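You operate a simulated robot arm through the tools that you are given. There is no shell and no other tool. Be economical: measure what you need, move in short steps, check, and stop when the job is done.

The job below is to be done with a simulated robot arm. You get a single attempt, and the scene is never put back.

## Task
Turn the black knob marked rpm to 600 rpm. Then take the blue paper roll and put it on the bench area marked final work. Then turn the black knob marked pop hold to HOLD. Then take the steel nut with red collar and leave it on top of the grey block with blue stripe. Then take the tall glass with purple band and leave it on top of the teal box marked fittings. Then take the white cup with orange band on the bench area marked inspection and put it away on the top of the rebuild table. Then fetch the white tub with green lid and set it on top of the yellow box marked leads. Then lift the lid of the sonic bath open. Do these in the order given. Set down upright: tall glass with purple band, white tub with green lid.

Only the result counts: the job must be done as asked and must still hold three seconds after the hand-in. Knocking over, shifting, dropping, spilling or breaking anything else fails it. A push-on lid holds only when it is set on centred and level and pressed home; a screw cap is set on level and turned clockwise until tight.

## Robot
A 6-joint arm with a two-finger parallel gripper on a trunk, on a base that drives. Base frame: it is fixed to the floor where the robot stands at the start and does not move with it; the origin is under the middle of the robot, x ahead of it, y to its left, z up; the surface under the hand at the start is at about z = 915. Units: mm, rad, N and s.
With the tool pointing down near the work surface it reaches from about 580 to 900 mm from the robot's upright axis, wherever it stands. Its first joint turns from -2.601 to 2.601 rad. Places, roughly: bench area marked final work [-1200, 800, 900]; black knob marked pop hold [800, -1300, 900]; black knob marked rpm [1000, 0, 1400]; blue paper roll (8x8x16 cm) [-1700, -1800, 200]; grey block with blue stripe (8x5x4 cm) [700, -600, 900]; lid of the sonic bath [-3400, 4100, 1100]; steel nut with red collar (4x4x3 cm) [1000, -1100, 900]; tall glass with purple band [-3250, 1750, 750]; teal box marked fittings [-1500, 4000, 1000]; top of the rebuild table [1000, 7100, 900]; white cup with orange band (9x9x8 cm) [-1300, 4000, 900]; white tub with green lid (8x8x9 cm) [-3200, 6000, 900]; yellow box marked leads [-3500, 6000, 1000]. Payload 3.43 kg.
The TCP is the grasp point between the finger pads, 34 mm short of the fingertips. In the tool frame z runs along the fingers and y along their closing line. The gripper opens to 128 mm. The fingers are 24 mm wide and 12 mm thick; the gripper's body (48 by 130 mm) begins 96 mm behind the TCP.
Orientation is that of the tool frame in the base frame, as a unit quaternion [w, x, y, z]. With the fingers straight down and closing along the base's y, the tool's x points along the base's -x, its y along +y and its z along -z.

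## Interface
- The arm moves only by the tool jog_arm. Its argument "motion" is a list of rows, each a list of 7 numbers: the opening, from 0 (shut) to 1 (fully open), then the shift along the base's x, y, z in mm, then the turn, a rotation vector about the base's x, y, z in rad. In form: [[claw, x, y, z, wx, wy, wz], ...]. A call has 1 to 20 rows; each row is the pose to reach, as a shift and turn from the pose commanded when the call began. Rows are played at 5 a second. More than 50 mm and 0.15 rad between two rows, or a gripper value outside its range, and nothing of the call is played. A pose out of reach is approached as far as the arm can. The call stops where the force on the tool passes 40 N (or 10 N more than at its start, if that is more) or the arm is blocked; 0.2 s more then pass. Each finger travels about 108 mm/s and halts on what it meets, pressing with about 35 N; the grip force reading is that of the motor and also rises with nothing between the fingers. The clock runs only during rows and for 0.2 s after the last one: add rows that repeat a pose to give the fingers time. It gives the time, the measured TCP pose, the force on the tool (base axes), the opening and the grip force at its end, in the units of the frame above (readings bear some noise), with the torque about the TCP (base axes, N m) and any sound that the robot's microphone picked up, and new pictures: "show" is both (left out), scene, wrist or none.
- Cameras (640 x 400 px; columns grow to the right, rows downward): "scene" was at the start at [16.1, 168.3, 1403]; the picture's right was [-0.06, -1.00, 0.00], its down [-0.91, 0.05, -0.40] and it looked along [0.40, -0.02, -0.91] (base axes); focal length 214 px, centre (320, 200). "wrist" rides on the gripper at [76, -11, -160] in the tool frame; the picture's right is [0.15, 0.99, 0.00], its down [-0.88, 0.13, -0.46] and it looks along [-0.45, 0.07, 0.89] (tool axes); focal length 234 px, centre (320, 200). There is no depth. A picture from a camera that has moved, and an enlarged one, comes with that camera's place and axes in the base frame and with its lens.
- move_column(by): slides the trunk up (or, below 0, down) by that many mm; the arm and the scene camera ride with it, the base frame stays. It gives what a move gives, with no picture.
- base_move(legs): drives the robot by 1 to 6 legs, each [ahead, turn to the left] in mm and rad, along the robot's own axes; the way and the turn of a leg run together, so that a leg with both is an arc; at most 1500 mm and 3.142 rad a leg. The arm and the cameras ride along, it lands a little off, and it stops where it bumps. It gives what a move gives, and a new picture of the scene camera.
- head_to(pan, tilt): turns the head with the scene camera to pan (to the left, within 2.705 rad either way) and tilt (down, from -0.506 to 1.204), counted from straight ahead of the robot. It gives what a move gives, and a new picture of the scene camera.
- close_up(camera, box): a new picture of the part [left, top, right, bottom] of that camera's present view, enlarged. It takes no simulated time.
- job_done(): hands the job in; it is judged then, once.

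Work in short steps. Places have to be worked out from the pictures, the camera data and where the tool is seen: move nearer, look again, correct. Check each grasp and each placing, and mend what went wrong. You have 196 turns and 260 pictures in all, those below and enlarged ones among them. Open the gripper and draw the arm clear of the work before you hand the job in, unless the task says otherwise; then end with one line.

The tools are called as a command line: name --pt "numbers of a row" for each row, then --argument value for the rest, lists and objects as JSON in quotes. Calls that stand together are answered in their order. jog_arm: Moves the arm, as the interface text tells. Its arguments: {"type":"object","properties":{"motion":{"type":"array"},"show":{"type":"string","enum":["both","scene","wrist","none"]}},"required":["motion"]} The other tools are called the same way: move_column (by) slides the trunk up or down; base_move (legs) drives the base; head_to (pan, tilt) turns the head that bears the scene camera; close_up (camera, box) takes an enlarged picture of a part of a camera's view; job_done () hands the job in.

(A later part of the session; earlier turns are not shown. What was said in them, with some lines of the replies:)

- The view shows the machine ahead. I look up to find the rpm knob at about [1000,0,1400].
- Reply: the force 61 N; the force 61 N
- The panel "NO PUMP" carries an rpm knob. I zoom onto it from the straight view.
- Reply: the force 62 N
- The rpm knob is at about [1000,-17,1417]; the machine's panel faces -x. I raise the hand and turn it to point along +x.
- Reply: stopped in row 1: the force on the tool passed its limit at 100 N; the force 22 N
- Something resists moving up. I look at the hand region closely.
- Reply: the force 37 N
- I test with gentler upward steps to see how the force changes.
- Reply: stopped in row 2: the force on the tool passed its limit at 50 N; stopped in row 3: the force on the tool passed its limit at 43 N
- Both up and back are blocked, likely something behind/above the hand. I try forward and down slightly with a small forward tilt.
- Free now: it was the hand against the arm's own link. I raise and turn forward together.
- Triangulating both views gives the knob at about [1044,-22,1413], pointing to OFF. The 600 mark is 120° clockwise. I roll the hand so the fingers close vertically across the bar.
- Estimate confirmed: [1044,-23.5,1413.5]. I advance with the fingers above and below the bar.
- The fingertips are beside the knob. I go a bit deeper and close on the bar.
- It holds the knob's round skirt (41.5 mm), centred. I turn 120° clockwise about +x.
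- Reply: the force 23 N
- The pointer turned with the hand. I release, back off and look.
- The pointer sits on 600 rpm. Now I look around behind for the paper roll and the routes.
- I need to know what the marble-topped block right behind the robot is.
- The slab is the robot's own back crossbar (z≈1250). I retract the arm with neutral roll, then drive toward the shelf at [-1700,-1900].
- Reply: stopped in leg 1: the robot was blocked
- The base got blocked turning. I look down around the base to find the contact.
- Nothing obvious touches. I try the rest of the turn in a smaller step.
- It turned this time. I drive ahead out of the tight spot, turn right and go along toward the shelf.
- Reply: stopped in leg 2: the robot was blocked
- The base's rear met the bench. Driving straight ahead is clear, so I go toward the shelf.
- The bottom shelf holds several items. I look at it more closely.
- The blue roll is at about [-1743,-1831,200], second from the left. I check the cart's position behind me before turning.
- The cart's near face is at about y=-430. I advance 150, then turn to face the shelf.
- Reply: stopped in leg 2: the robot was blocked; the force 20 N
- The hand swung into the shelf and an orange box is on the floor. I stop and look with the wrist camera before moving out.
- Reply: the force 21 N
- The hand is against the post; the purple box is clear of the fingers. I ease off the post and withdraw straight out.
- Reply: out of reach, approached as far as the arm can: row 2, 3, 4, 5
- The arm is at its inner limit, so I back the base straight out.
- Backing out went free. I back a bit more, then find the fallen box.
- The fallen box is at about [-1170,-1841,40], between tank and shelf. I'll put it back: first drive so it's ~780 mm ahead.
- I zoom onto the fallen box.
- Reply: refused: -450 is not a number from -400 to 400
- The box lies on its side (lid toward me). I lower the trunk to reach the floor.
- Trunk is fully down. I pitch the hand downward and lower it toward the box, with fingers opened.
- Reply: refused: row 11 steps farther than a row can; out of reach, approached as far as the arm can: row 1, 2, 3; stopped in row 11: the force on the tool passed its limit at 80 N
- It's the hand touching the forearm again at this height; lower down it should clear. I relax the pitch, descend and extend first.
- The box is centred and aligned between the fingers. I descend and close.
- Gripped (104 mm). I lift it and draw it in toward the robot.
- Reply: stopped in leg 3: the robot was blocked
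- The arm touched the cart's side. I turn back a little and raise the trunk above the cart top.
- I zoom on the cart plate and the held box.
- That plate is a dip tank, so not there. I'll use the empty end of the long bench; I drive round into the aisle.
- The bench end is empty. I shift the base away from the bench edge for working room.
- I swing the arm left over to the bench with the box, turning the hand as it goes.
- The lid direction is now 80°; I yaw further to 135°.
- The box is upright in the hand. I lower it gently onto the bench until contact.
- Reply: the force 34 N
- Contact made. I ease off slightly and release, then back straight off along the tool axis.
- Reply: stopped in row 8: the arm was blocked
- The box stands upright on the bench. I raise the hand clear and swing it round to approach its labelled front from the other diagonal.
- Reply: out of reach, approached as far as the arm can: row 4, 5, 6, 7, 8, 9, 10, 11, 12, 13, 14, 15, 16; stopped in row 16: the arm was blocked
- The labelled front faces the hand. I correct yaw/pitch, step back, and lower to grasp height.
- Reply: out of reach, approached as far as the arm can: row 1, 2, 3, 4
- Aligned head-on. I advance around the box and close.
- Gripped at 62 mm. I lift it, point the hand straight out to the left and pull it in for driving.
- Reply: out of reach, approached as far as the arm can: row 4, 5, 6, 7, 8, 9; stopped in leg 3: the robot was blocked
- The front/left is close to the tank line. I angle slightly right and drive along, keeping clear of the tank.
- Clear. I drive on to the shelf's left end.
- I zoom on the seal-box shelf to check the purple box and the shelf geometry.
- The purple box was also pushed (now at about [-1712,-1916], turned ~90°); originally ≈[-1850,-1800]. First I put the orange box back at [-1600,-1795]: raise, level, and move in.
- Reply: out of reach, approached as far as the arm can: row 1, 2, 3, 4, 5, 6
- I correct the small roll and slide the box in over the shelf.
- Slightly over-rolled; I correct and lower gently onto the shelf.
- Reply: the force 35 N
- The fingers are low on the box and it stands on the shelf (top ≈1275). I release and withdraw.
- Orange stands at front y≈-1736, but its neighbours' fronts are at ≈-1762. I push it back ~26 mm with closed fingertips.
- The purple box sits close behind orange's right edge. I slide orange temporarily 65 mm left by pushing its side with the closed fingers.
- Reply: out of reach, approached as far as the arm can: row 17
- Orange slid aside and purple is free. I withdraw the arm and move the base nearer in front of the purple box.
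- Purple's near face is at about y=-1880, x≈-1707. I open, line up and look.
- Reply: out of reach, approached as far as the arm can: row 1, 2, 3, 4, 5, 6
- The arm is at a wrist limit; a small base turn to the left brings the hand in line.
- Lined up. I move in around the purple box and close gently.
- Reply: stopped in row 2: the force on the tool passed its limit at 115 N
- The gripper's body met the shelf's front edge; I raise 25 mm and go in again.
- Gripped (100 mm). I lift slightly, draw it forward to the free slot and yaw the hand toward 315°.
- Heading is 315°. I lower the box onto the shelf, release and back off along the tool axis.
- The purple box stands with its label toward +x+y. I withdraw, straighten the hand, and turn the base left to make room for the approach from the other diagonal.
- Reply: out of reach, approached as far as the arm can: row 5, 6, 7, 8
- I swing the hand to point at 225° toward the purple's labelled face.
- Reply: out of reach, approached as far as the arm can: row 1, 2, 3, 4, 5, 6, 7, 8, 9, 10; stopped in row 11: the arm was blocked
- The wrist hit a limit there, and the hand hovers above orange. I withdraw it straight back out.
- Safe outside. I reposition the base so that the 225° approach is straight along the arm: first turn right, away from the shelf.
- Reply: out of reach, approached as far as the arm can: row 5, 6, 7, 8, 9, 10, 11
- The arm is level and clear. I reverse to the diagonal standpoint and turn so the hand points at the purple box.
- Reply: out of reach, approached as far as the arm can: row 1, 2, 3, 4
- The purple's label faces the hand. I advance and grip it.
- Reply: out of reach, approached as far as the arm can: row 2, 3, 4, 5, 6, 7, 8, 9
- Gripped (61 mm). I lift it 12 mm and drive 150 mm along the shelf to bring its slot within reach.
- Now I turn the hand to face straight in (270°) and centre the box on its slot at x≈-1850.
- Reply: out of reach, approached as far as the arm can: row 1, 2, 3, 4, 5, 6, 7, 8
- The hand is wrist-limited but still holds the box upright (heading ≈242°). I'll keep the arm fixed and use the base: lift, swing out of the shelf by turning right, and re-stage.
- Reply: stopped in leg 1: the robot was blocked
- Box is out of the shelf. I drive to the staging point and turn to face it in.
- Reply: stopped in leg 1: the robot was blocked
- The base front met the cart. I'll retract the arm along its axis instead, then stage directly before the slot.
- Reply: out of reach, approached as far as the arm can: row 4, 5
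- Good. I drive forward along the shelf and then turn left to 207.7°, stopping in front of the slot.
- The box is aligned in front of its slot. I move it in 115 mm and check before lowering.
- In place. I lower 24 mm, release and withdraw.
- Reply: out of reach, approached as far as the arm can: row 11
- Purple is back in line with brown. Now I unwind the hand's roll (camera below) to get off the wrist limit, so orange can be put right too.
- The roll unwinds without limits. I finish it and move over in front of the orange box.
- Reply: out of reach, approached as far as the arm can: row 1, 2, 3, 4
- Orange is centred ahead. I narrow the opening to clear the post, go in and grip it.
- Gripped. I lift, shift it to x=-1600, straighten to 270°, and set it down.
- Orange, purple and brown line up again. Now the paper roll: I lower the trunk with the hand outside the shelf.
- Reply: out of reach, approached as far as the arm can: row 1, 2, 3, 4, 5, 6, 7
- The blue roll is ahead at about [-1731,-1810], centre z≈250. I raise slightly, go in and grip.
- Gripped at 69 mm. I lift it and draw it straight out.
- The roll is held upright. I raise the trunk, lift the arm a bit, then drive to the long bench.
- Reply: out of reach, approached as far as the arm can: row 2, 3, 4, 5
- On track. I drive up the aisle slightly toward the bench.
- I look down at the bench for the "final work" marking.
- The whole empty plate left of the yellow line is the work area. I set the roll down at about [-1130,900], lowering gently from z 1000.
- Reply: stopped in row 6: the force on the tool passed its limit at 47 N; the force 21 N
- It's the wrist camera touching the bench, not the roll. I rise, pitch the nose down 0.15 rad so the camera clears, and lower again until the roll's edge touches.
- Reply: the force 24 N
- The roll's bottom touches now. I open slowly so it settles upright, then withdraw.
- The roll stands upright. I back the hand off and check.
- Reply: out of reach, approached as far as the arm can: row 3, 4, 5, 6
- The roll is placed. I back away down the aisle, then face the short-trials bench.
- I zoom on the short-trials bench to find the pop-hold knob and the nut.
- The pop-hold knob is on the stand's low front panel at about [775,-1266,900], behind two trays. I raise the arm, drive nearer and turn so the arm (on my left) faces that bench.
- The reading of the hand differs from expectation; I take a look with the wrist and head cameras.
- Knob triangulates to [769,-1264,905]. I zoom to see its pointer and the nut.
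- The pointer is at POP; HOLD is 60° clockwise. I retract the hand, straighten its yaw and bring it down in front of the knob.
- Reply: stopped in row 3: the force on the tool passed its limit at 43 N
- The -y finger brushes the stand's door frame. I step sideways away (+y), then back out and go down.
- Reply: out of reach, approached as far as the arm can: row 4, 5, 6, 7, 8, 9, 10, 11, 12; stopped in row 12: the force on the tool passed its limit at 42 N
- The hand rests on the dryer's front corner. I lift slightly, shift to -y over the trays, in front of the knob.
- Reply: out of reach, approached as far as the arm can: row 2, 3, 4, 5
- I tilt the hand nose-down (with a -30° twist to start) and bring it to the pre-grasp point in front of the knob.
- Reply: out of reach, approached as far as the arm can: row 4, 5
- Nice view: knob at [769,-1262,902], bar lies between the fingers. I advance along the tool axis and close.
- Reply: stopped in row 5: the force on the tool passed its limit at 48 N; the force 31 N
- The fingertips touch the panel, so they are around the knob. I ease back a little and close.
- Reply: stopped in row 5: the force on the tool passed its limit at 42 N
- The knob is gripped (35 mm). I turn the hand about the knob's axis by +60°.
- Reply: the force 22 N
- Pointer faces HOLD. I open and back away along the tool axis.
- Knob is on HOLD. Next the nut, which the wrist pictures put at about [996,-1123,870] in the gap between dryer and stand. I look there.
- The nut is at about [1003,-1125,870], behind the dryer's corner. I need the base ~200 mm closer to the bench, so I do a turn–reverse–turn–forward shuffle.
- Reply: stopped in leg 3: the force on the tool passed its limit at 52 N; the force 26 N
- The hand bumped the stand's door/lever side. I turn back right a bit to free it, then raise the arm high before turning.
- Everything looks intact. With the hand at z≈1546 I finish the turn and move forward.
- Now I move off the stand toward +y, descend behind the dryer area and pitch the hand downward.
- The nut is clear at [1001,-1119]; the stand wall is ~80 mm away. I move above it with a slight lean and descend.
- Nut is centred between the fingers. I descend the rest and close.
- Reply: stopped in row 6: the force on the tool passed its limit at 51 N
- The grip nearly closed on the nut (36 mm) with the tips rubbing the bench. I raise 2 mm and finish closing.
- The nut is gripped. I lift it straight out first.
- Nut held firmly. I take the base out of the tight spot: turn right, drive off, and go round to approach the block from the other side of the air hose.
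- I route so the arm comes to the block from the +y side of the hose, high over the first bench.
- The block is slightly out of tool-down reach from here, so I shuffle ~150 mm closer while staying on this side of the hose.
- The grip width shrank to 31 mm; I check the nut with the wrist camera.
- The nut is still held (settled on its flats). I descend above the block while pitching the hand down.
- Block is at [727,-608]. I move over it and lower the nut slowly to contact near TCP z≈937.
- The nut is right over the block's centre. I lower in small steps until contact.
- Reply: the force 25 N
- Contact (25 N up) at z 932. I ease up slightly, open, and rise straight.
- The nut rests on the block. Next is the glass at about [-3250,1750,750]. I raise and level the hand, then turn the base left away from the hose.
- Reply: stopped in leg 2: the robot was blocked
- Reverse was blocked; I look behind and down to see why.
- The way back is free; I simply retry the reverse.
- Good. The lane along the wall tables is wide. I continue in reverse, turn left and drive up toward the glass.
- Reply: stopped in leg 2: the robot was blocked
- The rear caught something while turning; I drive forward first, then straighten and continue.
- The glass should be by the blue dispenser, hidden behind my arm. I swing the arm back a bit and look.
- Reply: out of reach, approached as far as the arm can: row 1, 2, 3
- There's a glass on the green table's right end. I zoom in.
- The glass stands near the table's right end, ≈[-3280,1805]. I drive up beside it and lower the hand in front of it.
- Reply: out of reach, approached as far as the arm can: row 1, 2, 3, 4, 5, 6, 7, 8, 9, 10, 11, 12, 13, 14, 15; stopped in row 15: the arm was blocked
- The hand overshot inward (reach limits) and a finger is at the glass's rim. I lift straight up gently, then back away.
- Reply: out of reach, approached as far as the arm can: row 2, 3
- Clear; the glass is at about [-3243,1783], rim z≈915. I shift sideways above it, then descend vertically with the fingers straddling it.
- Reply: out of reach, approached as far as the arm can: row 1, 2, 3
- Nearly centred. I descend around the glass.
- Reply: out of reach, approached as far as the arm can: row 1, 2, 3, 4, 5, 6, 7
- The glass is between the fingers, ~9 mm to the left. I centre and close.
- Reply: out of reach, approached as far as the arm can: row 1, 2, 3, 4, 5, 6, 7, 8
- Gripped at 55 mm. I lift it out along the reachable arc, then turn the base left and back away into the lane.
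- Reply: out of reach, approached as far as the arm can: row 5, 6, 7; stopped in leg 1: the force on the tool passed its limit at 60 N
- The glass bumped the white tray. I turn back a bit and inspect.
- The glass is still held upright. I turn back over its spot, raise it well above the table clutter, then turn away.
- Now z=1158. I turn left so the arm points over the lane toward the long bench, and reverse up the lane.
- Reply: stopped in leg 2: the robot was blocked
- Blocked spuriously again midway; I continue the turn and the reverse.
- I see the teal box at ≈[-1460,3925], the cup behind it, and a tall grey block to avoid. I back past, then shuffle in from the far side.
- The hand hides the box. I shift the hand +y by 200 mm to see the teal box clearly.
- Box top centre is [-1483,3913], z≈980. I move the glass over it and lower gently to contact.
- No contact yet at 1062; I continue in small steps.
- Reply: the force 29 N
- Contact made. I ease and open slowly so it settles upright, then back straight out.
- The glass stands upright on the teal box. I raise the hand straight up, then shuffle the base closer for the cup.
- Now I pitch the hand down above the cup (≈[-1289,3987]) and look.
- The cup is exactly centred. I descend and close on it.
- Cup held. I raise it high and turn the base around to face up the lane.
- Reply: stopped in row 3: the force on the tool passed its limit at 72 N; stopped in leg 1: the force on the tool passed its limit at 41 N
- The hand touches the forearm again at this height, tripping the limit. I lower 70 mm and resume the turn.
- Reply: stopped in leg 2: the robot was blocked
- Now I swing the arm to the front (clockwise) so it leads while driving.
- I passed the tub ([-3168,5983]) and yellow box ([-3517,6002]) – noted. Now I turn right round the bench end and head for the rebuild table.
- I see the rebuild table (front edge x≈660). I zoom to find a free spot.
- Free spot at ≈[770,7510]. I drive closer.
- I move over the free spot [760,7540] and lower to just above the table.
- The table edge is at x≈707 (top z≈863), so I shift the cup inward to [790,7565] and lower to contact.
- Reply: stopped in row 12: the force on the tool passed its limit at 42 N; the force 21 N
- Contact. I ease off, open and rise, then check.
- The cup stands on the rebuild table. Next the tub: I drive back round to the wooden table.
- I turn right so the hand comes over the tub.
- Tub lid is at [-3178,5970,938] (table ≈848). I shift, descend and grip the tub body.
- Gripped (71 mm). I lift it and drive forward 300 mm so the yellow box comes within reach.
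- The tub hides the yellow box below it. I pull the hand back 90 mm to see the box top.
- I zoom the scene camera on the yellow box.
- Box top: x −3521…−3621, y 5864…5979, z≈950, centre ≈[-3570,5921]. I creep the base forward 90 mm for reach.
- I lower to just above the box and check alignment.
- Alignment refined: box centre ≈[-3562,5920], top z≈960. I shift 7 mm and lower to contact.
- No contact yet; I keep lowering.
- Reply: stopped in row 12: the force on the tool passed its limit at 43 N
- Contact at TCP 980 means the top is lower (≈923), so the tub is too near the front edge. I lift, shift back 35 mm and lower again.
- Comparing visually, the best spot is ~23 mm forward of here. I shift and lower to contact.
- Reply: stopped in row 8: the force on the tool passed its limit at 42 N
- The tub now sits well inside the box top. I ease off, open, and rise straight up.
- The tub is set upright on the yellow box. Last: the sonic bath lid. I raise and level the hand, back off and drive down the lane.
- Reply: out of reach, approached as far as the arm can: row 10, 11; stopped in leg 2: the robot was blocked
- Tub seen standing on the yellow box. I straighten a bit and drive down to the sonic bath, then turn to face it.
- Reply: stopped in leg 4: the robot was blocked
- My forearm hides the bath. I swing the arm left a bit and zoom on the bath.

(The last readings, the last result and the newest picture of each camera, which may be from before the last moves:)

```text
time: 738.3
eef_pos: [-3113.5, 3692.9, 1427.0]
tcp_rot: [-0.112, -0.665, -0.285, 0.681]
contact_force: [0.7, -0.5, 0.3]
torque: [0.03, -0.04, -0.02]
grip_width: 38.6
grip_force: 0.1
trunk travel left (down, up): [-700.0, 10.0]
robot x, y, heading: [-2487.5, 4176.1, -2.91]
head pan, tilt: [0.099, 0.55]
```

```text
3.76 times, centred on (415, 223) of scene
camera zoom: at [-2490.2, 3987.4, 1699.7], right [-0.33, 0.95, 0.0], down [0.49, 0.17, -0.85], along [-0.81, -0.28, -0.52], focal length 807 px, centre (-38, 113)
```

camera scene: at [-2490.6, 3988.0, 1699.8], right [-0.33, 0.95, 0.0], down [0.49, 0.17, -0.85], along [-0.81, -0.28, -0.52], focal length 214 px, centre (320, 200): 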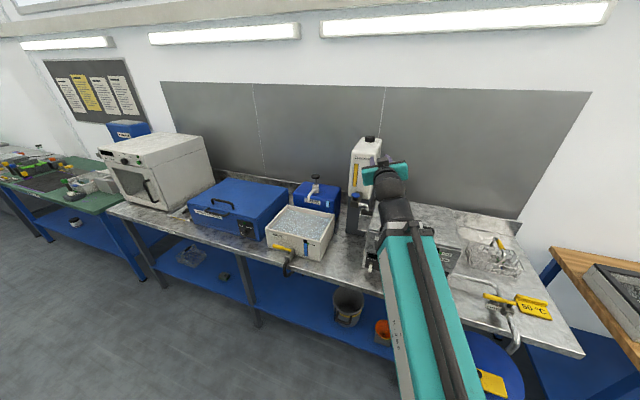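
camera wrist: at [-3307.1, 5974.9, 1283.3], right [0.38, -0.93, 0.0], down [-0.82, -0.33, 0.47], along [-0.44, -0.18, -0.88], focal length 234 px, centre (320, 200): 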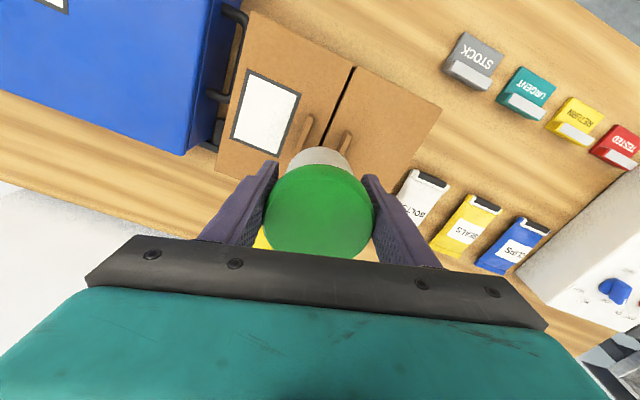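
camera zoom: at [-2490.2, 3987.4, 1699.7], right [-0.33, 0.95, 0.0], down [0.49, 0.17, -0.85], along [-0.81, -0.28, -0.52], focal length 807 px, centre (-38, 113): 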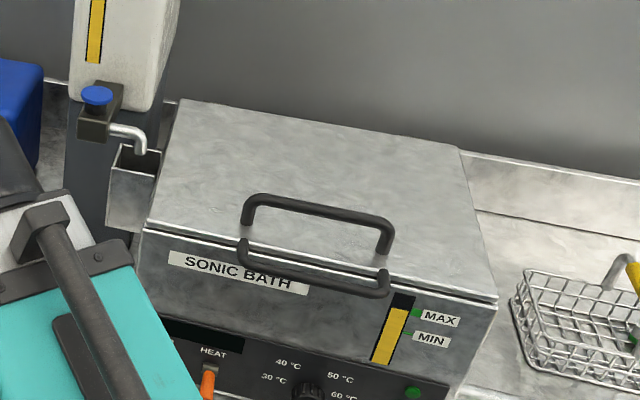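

The lid's handle legs stand at about [-3294, 4060…4211], bar z≈1135, hinge at x≈-3561. I'll grip the handle's right end from the +y side (tool pointing −y), so the hand can roll with the lid. First I swing the arm over there.

jog_arm --pt "0.3 -21 43 0 0 0 0.072" --pt "0.3 -39 87 0 0 0 0.143" --pt "0.3 -54 131.5 0 0 0 0.215" --pt "0.3 -67 176 0 0 0 0.287" --pt "0.3 -76 222 0 0 0 0.359" --pt "0.3 -83 267 0 0 0 0.43" --pt "0.3 -86 312 0 0 0 0.502" --pt "0.3 -87 356 0 0 0 0.574" --pt "0.3 -85 400 0 0 0 0.645" --pt "0.3 -81 444 0 0 0 0.717" --pt "0.3 -73 486 0 0 0 0.789" --pt "0.3 -64 527.5 0 0 0 0.86" --pt "0.3 -51 568 0 0 0 0.932" --pt "0.3 -37 607 0 0 0 1.004" --pt "0.3 -37 607 0 0 0 1.004" --show "none"

base_move --legs '[[120, 0], [0, -0.55], [100, 0]]'

```text
time: 741.5
eef_pos: [-3168.3, 4262.8, 1425.8]
tcp_rot: [-0.406, -0.466, -0.553, 0.559]
contact_force: [0.0, 0.1, -0.7]
torque: [-0.02, 0.0, -0.02]
grip_width: 38.2
grip_force: 0.1
out of reach, approached as far as the arm can: row 14, 15
trunk travel left (down, up): [-700.0, 10.0]
robot x, y, heading: [-2493.5, 4168.6, -2.908]
head pan, tilt: [0.099, 0.55]
```

```text
time: 745.6
eef_pos: [-3238.6, 4606.6, 1425.3]
tcp_rot: [-0.24, -0.599, -0.407, 0.647]
contact_force: [-0.5, 0.4, 0.4]
torque: [-0.03, 0.01, 0.05]
grip_width: 38.3
grip_force: 0.1
trunk travel left (down, up): [-700.0, 10.0]
robot x, y, heading: [-2702.9, 4187.2, 2.837]
head pan, tilt: [0.099, 0.55]
camera scene: at [-2796.7, 4029.9, 1699.9], right [0.2, 0.98, 0.0], down [0.51, -0.11, -0.85], along [-0.83, 0.17, -0.52], focal length 214 px, centre (320, 200)
```

scene: 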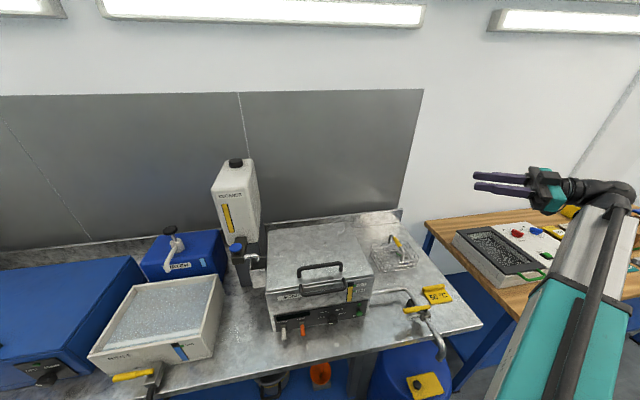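

Good view. I zoom on the bath for precise handle geometry.

close_up --camera "scene" --box '[250, 215, 410, 315]'

```text
4.00 times, centred on (330, 265) of scene
camera zoom: at [-2796.7, 4029.9, 1699.9], right [0.2, 0.98, 0.0], down [0.51, -0.11, -0.85], along [-0.83, 0.17, -0.52], focal length 858 px, centre (280, -60)
```

zoom: 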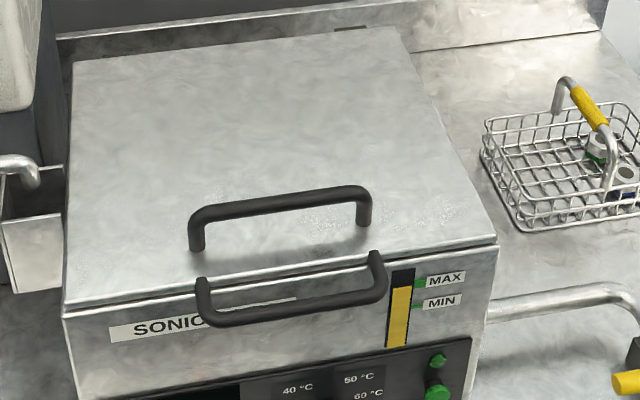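

Refined: lid z≈1125, handle at x≈-3258, right leg y≈4195, bar z≈1160, hinge x≈-3500. I bring the hand to its right side, pointing −y.

jog_arm --pt "0.4 -2 -30 -30 0 0 0.08" --pt "0.4 -4 -60 -60 0 0 0.16" --pt "0.4 -6 -90 -90 0 0 0.24" --pt "0.4 -9 -120 -120 0 0 0.32" --pt "0.4 -11 -150 -150 0 0 0.4" --pt "0.4 -14 -180 -180 0 0 0.48" --pt "0.4 -16 -210 -210 0 0 0.56" --pt "0.4 -19 -240 -240 0 0 0.62" --pt "0.4 -19 -265 -268 0 0 0.62" --pt "0.4 -19 -265 -272 0 0 0.62" --show "wrist"

```text
time: 747.8
eef_pos: [-3309.8, 4255.8, 1150.6]
tcp_rot: [0.408, 0.461, 0.561, -0.553]
contact_force: [0.5, -0.7, 0.4]
torque: [0.0, 0.02, 0.0]
grip_width: 51.3
grip_force: 0.0
out of reach, approached as far as the arm can: row 1, 2, 3, 4, 5, 6, 7, 8, 9, 10
trunk travel left (down, up): [-700.0, 10.0]
robot x, y, heading: [-2700.0, 4183.3, 2.838]
head pan, tilt: [0.099, 0.55]
camera wrist: at [-3329.7, 4420.4, 1087.6], right [0.92, -0.03, -0.38], down [0.36, 0.39, 0.85], along [0.12, -0.92, 0.37], focal length 234 px, centre (320, 200)
```

wrist: 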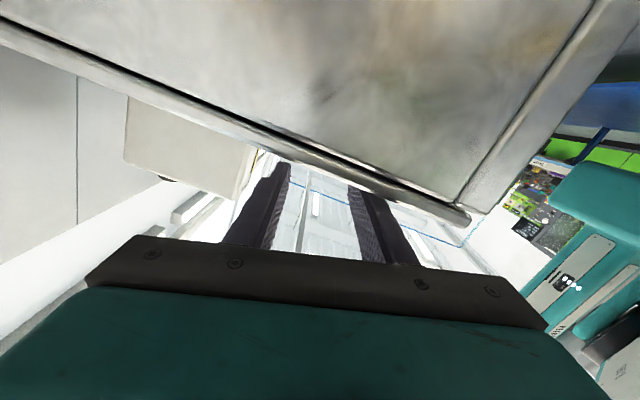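

The wrist is at its inner limit here, so I raise the hand above the bar and back the base 100 mm.

jog_arm --pt "0.4 0 10 20 0 0 0" --pt "0.4 0 20 45 0 0 0" --pt "0.4 0 25 60 0 0 0" --show "none"

base_move --legs '[[-110, 0]]'

```text
time: 748.6
eef_pos: [-3320.5, 4264.4, 1207.0]
tcp_rot: [0.404, 0.466, 0.557, -0.556]
contact_force: [0.8, -1.3, -0.2]
torque: [0.02, 0.01, 0.04]
grip_width: 51.2
grip_force: 0.0
out of reach, approached as far as the arm can: row 1, 2, 3
trunk travel left (down, up): [-700.0, 10.0]
robot x, y, heading: [-2700.5, 4184.8, 2.838]
head pan, tilt: [0.099, 0.55]
```

```text
time: 749.9
eef_pos: [-3214.0, 4230.0, 1207.4]
tcp_rot: [0.404, 0.466, 0.558, -0.556]
contact_force: [0.3, -0.2, 0.0]
torque: [0.03, 0.01, -0.04]
grip_width: 51.5
grip_force: 0.1
trunk travel left (down, up): [-700.0, 10.0]
robot x, y, heading: [-2597.6, 4153.4, 2.837]
head pan, tilt: [0.099, 0.55]
camera scene: at [-2688.7, 3995.6, 1699.9], right [0.2, 0.98, 0.0], down [0.51, -0.11, -0.85], along [-0.84, 0.17, -0.52], focal length 214 px, centre (320, 200)
```

scene: 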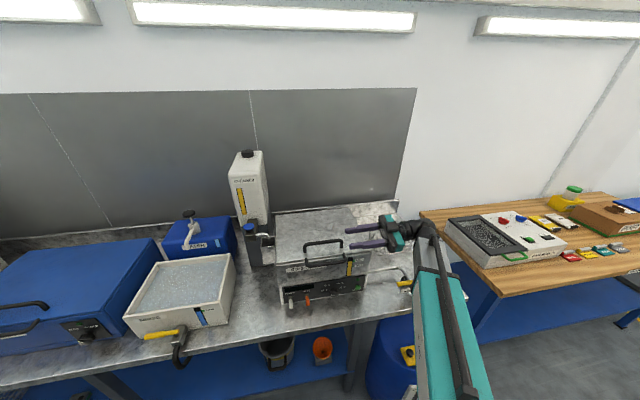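

Now I line up with the handle's right leg (roll levelled), staying 45 mm off it, and check.

jog_arm --pt "0.4 -10 16 0 0 -0.08 0" --pt "0.4 -25 32 0 0 -0.17 0" --pt "0.4 -44 36 -15 0 -0.25 0.03" --pt "0.4 -44 36 -40 0 -0.25 0.05" --pt "0.4 -44 36 -55 0 -0.25 0.05" --pt "0.4 -44 36 -55 0 -0.25 0.05" --show "none"

close_up --camera "scene" --box '[270, 200, 430, 300]'

```text
time: 751.3
eef_pos: [-3275.1, 4242.8, 1148.8]
tcp_rot: [0.477, 0.524, 0.509, -0.488]
contact_force: [-0.3, -0.6, -0.4]
torque: [-0.03, -0.03, 0.01]
grip_width: 51.2
grip_force: 0.0
out of reach, approached as far as the arm can: row 1, 2, 3, 4, 5, 6
trunk travel left (down, up): [-700.0, 10.0]
robot x, y, heading: [-2598.8, 4152.4, 2.839]
head pan, tilt: [0.099, 0.55]
```

```text
4.00 times, centred on (350, 250) of scene
camera zoom: at [-2690.2, 3996.0, 1699.8], right [0.2, 0.98, 0.0], down [0.51, -0.11, -0.85], along [-0.84, 0.17, -0.52], focal length 858 px, centre (200, 0)
```

zoom: 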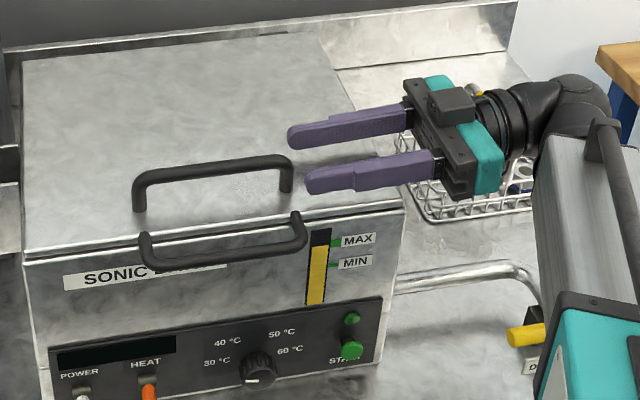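

The leg is nicely between the fingertips. I advance 28 mm and close on the handle corner.

jog_arm --pt "0.4 3 -10 0 0 0 0" --pt "0.4 5 -20 1 0 0 0" --pt "0.4 6 -30 2 0 0 0" --pt "0.3 6 -30 2 0 0 0" --pt "0.2 6 -30 2 0 0 0" --pt "0.05 6 -30 2 0 0 0" --pt "0 6 -30 2 0 0 0" --show "none"

close_up --camera "scene" --box '[270, 200, 430, 300]'

```text
time: 752.9
eef_pos: [-3266.6, 4212.2, 1151.8]
tcp_rot: [0.484, 0.518, 0.515, -0.483]
contact_force: [11.4, -0.3, -0.5]
torque: [-0.01, -0.24, -0.61]
grip_width: 14.0
grip_force: 44.6
trunk travel left (down, up): [-700.0, 10.0]
robot x, y, heading: [-2596.3, 4150.8, 2.84]
head pan, tilt: [0.099, 0.55]
```

```text
4.00 times, centred on (350, 250) of scene
camera zoom: at [-2688.5, 3996.0, 1699.9], right [0.2, 0.98, 0.0], down [0.51, -0.11, -0.85], along [-0.84, 0.17, -0.52], focal length 858 px, centre (200, 0)
```

zoom: 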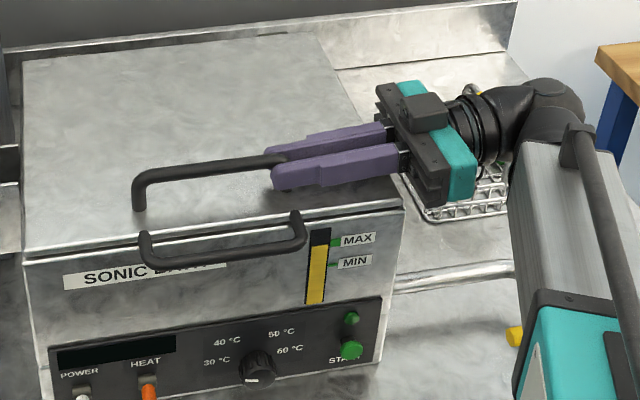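

Gripped the handle corner (14 mm bar). I raise the lid along its hinge arc, first by 0.4 rad, rolling the hand with it.

jog_arm --pt "0 -1.5 0 12 0 -0.05 0" --pt "0 -4.2 0 23.6 0 -0.1 0" --pt "0 -7 0 35 0 -0.15 0" --pt "0 -10.7 0 46.7 0 -0.2 0" --pt "0 -15 0 58 0 -0.25 0" --pt "0 -19.5 0 69 0 -0.3 0" --pt "0 -30.5 0 90.3 0 -0.4 0" --pt "0 -30.5 0 90.3 0 -0.4 0" --show "none"

```text
time: 754.7
eef_pos: [-3297.2, 4213.5, 1240.8]
tcp_rot: [0.577, 0.604, 0.407, -0.371]
contact_force: [3.7, 3.9, 5.6]
torque: [-0.74, 1.04, -0.15]
grip_width: 14.2
grip_force: 44.9
trunk travel left (down, up): [-700.0, 10.0]
robot x, y, heading: [-2600.2, 4153.2, 2.84]
head pan, tilt: [0.099, 0.55]
```

Smooth, low forces. I continue to about 1.2 rad.

jog_arm --pt "0 -13 0 20.1 0 -0.1 0" --pt "0 -28 0 38.9 0 -0.2 0" --pt "0 -44.8 0 55.9 0 -0.3 0" --pt "0 -63.2 0 71.3 0 -0.4 0" --pt "0 -83.1 0 84.7 0 -0.5 0" --pt "0 -104.1 0 96.2 0 -0.6 0" --pt "0 -126.2 0 105.4 0 -0.7 0" --pt "0 -149.3 0 112.4 0 -0.8 0" --pt "0 -149.3 0 112.4 0 -0.8 0" --show "none"

close_up --camera "scene" --box '[250, 140, 450, 300]'

```text
time: 756.1
eef_pos: [-3398.7, 4215.4, 1344.3]
tcp_rot: [0.67, 0.677, 0.236, -0.193]
contact_force: [-10.8, 11.1, 3.0]
torque: [-2.61, 2.82, 3.98]
grip_width: 14.2
grip_force: 45.0
trunk travel left (down, up): [-700.0, 10.0]
robot x, y, heading: [-2598.1, 4155.1, 2.838]
head pan, tilt: [0.099, 0.55]
stopped in row 7: the force on the tool passed its limit at 91 N (the readings are from after the stop); the commanded pose is now the measured one
```

```text
2.50 times, centred on (350, 220) of scene
camera zoom: at [-2687.2, 3997.0, 1700.1], right [0.2, 0.98, 0.0], down [0.51, -0.11, -0.85], along [-0.84, 0.17, -0.52], focal length 536 px, centre (245, 150)
```

zoom: 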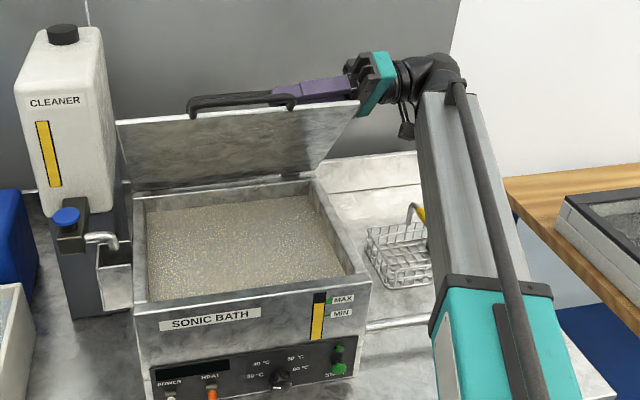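

The lid is up ~60° but something (hand body at the lid's corner) blocked. I loosen the grip slightly, to see whether the lid holds itself, and ease the hand 8 mm outward.

jog_arm --pt "0.16 0 0 0 0 0 0" --pt "0.16 0 0 0 0 0 0" --pt "0.16 0 4 0 0 0 0" --pt "0.16 0 8 0 0 0 0" --pt "0.16 0 8 0 0 0 0" --show "none"

```text
time: 757.0
eef_pos: [-3401.8, 4217.8, 1342.0]
tcp_rot: [0.668, 0.68, 0.233, -0.192]
contact_force: [-7.6, 0.6, -5.5]
torque: [-1.98, 1.2, 2.01]
grip_width: 24.1
grip_force: 3.2
trunk travel left (down, up): [-700.0, 10.0]
robot x, y, heading: [-2596.1, 4151.2, 2.842]
head pan, tilt: [0.099, 0.55]
stopped in row 4: the force on the tool passed its limit at 46 N (the readings are from after the stop); the commanded pose is now the measured one
```

The contact is the wrist camera against my own forearm, so I stop rolling. I open further to see whether the lid stays up by itself.

jog_arm --pt "0.25 0 0 0 0 0.03 0" --pt "0.4 0 0 0 0 0.06 0" --pt "0.5 0 0 0 0 0.08 0" --pt "0.5 0 0 0 0 0.08 0" --show "none"

close_up --camera "scene" --box '[250, 140, 450, 300]'

```text
time: 758.0
eef_pos: [-3402.1, 4217.4, 1338.3]
tcp_rot: [0.659, 0.671, 0.259, -0.218]
contact_force: [-0.2, -0.2, 0.8]
torque: [0.04, -0.01, 0.04]
grip_width: 63.9
grip_force: 0.1
trunk travel left (down, up): [-700.0, 10.0]
robot x, y, heading: [-2597.7, 4151.3, 2.838]
head pan, tilt: [0.099, 0.55]
```

```text
2.50 times, centred on (350, 220) of scene
camera zoom: at [-2690.4, 3996.1, 1699.8], right [0.2, 0.98, 0.0], down [0.51, -0.11, -0.85], along [-0.83, 0.17, -0.52], focal length 536 px, centre (245, 150)
```

zoom: 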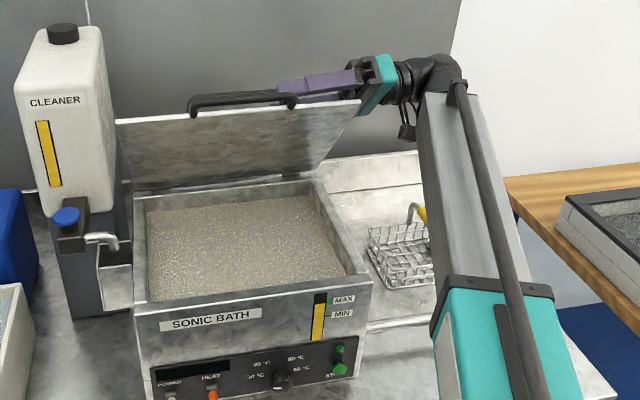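

The lid stays up on its own (zero force). To open it fully I withdraw past its right edge, come round in front of its underside, and then push it back.

jog_arm --pt "0.5 0 25 0 0 0 0" --pt "0.5 0 60 0 0 0 0" --pt "0.5 0 100 0 0 0 0" --pt "0.4 0 132 0 0 0 0" --pt "0.2 20 135 -10 0 0.12 0" --pt "0 45 135 -25 0 0.26 0" --pt "0 70 135 -40 0 0.4 0" --pt "0 75 135 -45 0 0.5 0" --show "none"

close_up --camera "scene" --box '[250, 140, 450, 300]'

```text
time: 759.8
eef_pos: [-3362.2, 4295.8, 1297.8]
tcp_rot: [0.562, 0.608, 0.393, -0.401]
contact_force: [5.9, 12.2, 4.6]
torque: [0.08, -0.12, 0.2]
grip_width: 0.0
grip_force: 33.0
out of reach, approached as far as the arm can: row 2, 3, 4, 5, 6, 7, 8
trunk travel left (down, up): [-700.0, 10.0]
robot x, y, heading: [-2597.5, 4151.9, 2.839]
head pan, tilt: [0.099, 0.55]
```

```text
2.50 times, centred on (350, 220) of scene
camera zoom: at [-2689.0, 3998.1, 1700.1], right [0.2, 0.98, 0.0], down [0.51, -0.11, -0.85], along [-0.84, 0.17, -0.52], focal length 536 px, centre (245, 150)
```

zoom: 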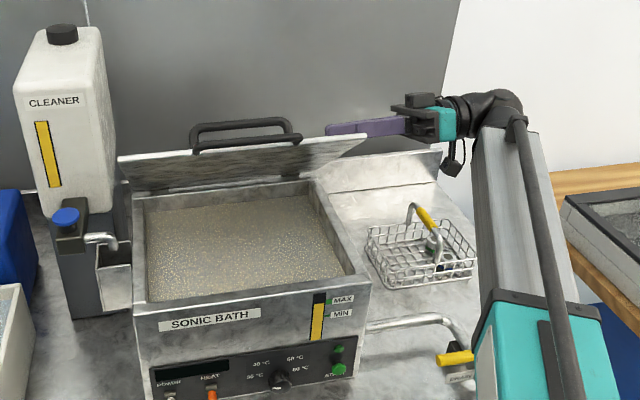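

The retreating finger pressed the lid down part-way. I go up and round its front edge, then under it with the fingers pointing −y.

jog_arm --pt "0 0 0 30 0 0 0" --pt "0 5 -5 70 0 0 0" --pt "0 30 -15 90 0 0 0" --pt "0 70 -30 90 0 0 0" --pt "0 110 -45 85 0 0 0" --pt "0 150 -62 65 0 0 0" --pt "0 150 -64 20 0 0 0" --pt "0 150 -64 -25 0 0 0" --pt "0 150 -64 -65 0 0 0" --pt "0 150 -64 -92 0 0 0" --show "none"

close_up --camera "scene" --box '[250, 140, 450, 300]'

```text
time: 762.0
eef_pos: [-3214.8, 4223.3, 1199.3]
tcp_rot: [0.56, 0.61, 0.39, -0.402]
contact_force: [0.0, 0.1, 0.2]
torque: [-0.03, 0.0, 0.01]
grip_width: 0.0
grip_force: 32.5
out of reach, approached as far as the arm can: row 5, 6, 7, 8, 9, 10
trunk travel left (down, up): [-700.0, 10.0]
robot x, y, heading: [-2594.8, 4151.8, 2.839]
head pan, tilt: [0.099, 0.55]
```

```text
2.50 times, centred on (350, 220) of scene
camera zoom: at [-2690.4, 3996.1, 1699.8], right [0.2, 0.98, 0.0], down [0.51, -0.11, -0.85], along [-0.83, 0.17, -0.52], focal length 536 px, centre (245, 150)
```

zoom: 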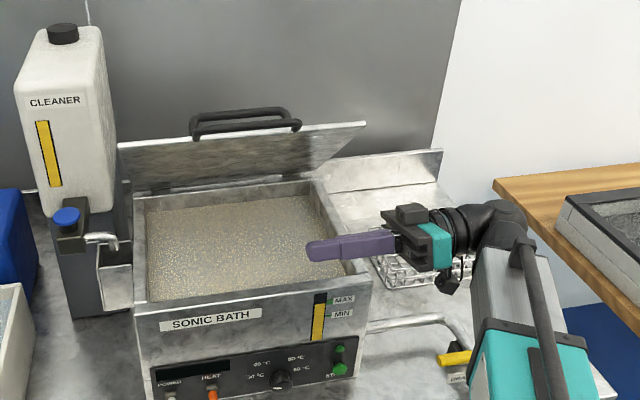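

The hand is now in front of the lid's underside. I push it up and back to about vertical.

jog_arm --pt "0 -40 0 6 0 0 0" --pt "0 -80 0 12 0 0 0" --pt "0 -115 0 20 0 0 0" --pt "0 -144 0 42 0 0 0" --pt "0 -162 0 60 0 0 0" --pt "0 -180 0 75 0 0 0" --pt "0 -200 0 89 0 0 0" --pt "0 -220 0 100 0 0 0" --pt "0 -240 0 107 0 0 0" --pt "0 -258 0 111 0 0 0" --pt "0 -274 0 113 0 0 0" --pt "0 -286 0 113 0 0 0" --show "none"

close_up --camera "scene" --box '[250, 140, 450, 300]'

```text
time: 764.6
eef_pos: [-3495.0, 4219.7, 1313.6]
tcp_rot: [0.561, 0.61, 0.39, -0.401]
contact_force: [0.1, 0.8, -1.4]
torque: [-0.03, -0.02, 0.01]
grip_width: 0.0
grip_force: 33.3
out of reach, approached as far as the arm can: row 12
trunk travel left (down, up): [-700.0, 10.0]
robot x, y, heading: [-2593.3, 4157.4, 2.837]
head pan, tilt: [0.099, 0.55]
```

```text
2.50 times, centred on (350, 220) of scene
camera zoom: at [-2690.3, 3996.1, 1699.8], right [0.2, 0.98, 0.0], down [0.51, -0.11, -0.85], along [-0.83, 0.17, -0.52], focal length 536 px, centre (245, 150)
```

zoom: 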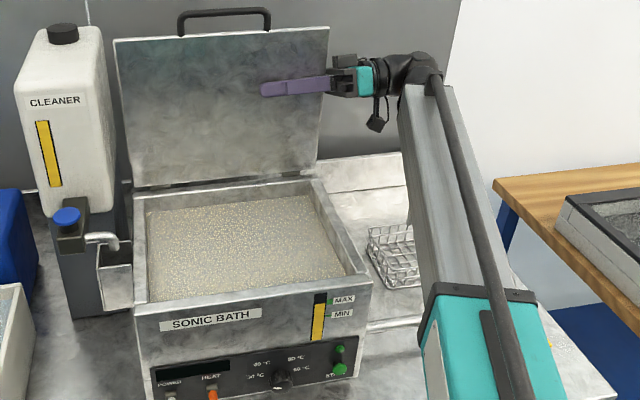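

The lid stands open past vertical. I withdraw the hand toward +x, open the gripper, and check it holds.

jog_arm --pt "0 20 0 0 0 0 0" --pt "0 60 0 5 0 0 0" --pt "0 105 0 15 0 0 0" --pt "0 150 5 30 0 0 0" --pt "0.2 185 15 60 0 0 0" --pt "0.4 205 25 100 0 0 0" --pt "0.5 215 35 140 0 0 0" --pt "0.5 215 35 180 0 0 0" --show "scene"

```text
time: 766.4
eef_pos: [-3279.0, 4254.7, 1495.0]
tcp_rot: [0.561, 0.61, 0.391, -0.4]
contact_force: [1.0, -0.3, 0.4]
torque: [0.04, -0.03, -0.02]
grip_width: 63.8
grip_force: 0.0
trunk travel left (down, up): [-700.0, 10.0]
robot x, y, heading: [-2599.6, 4152.6, 2.839]
head pan, tilt: [0.099, 0.55]
camera scene: at [-2689.9, 3995.9, 1699.8], right [0.2, 0.98, 0.0], down [0.51, -0.11, -0.85], along [-0.84, 0.17, -0.52], focal length 214 px, centre (320, 200)
```

scene: 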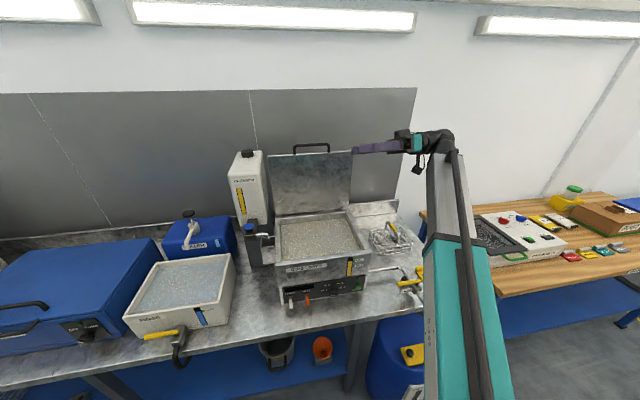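

The lid stays open, the arm is clear with the gripper open, and all eight steps were done in order. I hand the job in.

job_done

```text
The job is handed in.
```

All eight steps were done in the order given, and the job is handed in. On the way I knocked the orange "Pump Seals" box off the shelf and pushed the purple "Valve Seals" box aside. I put both back by estimate, so if their exact position counts, that could fail the job.
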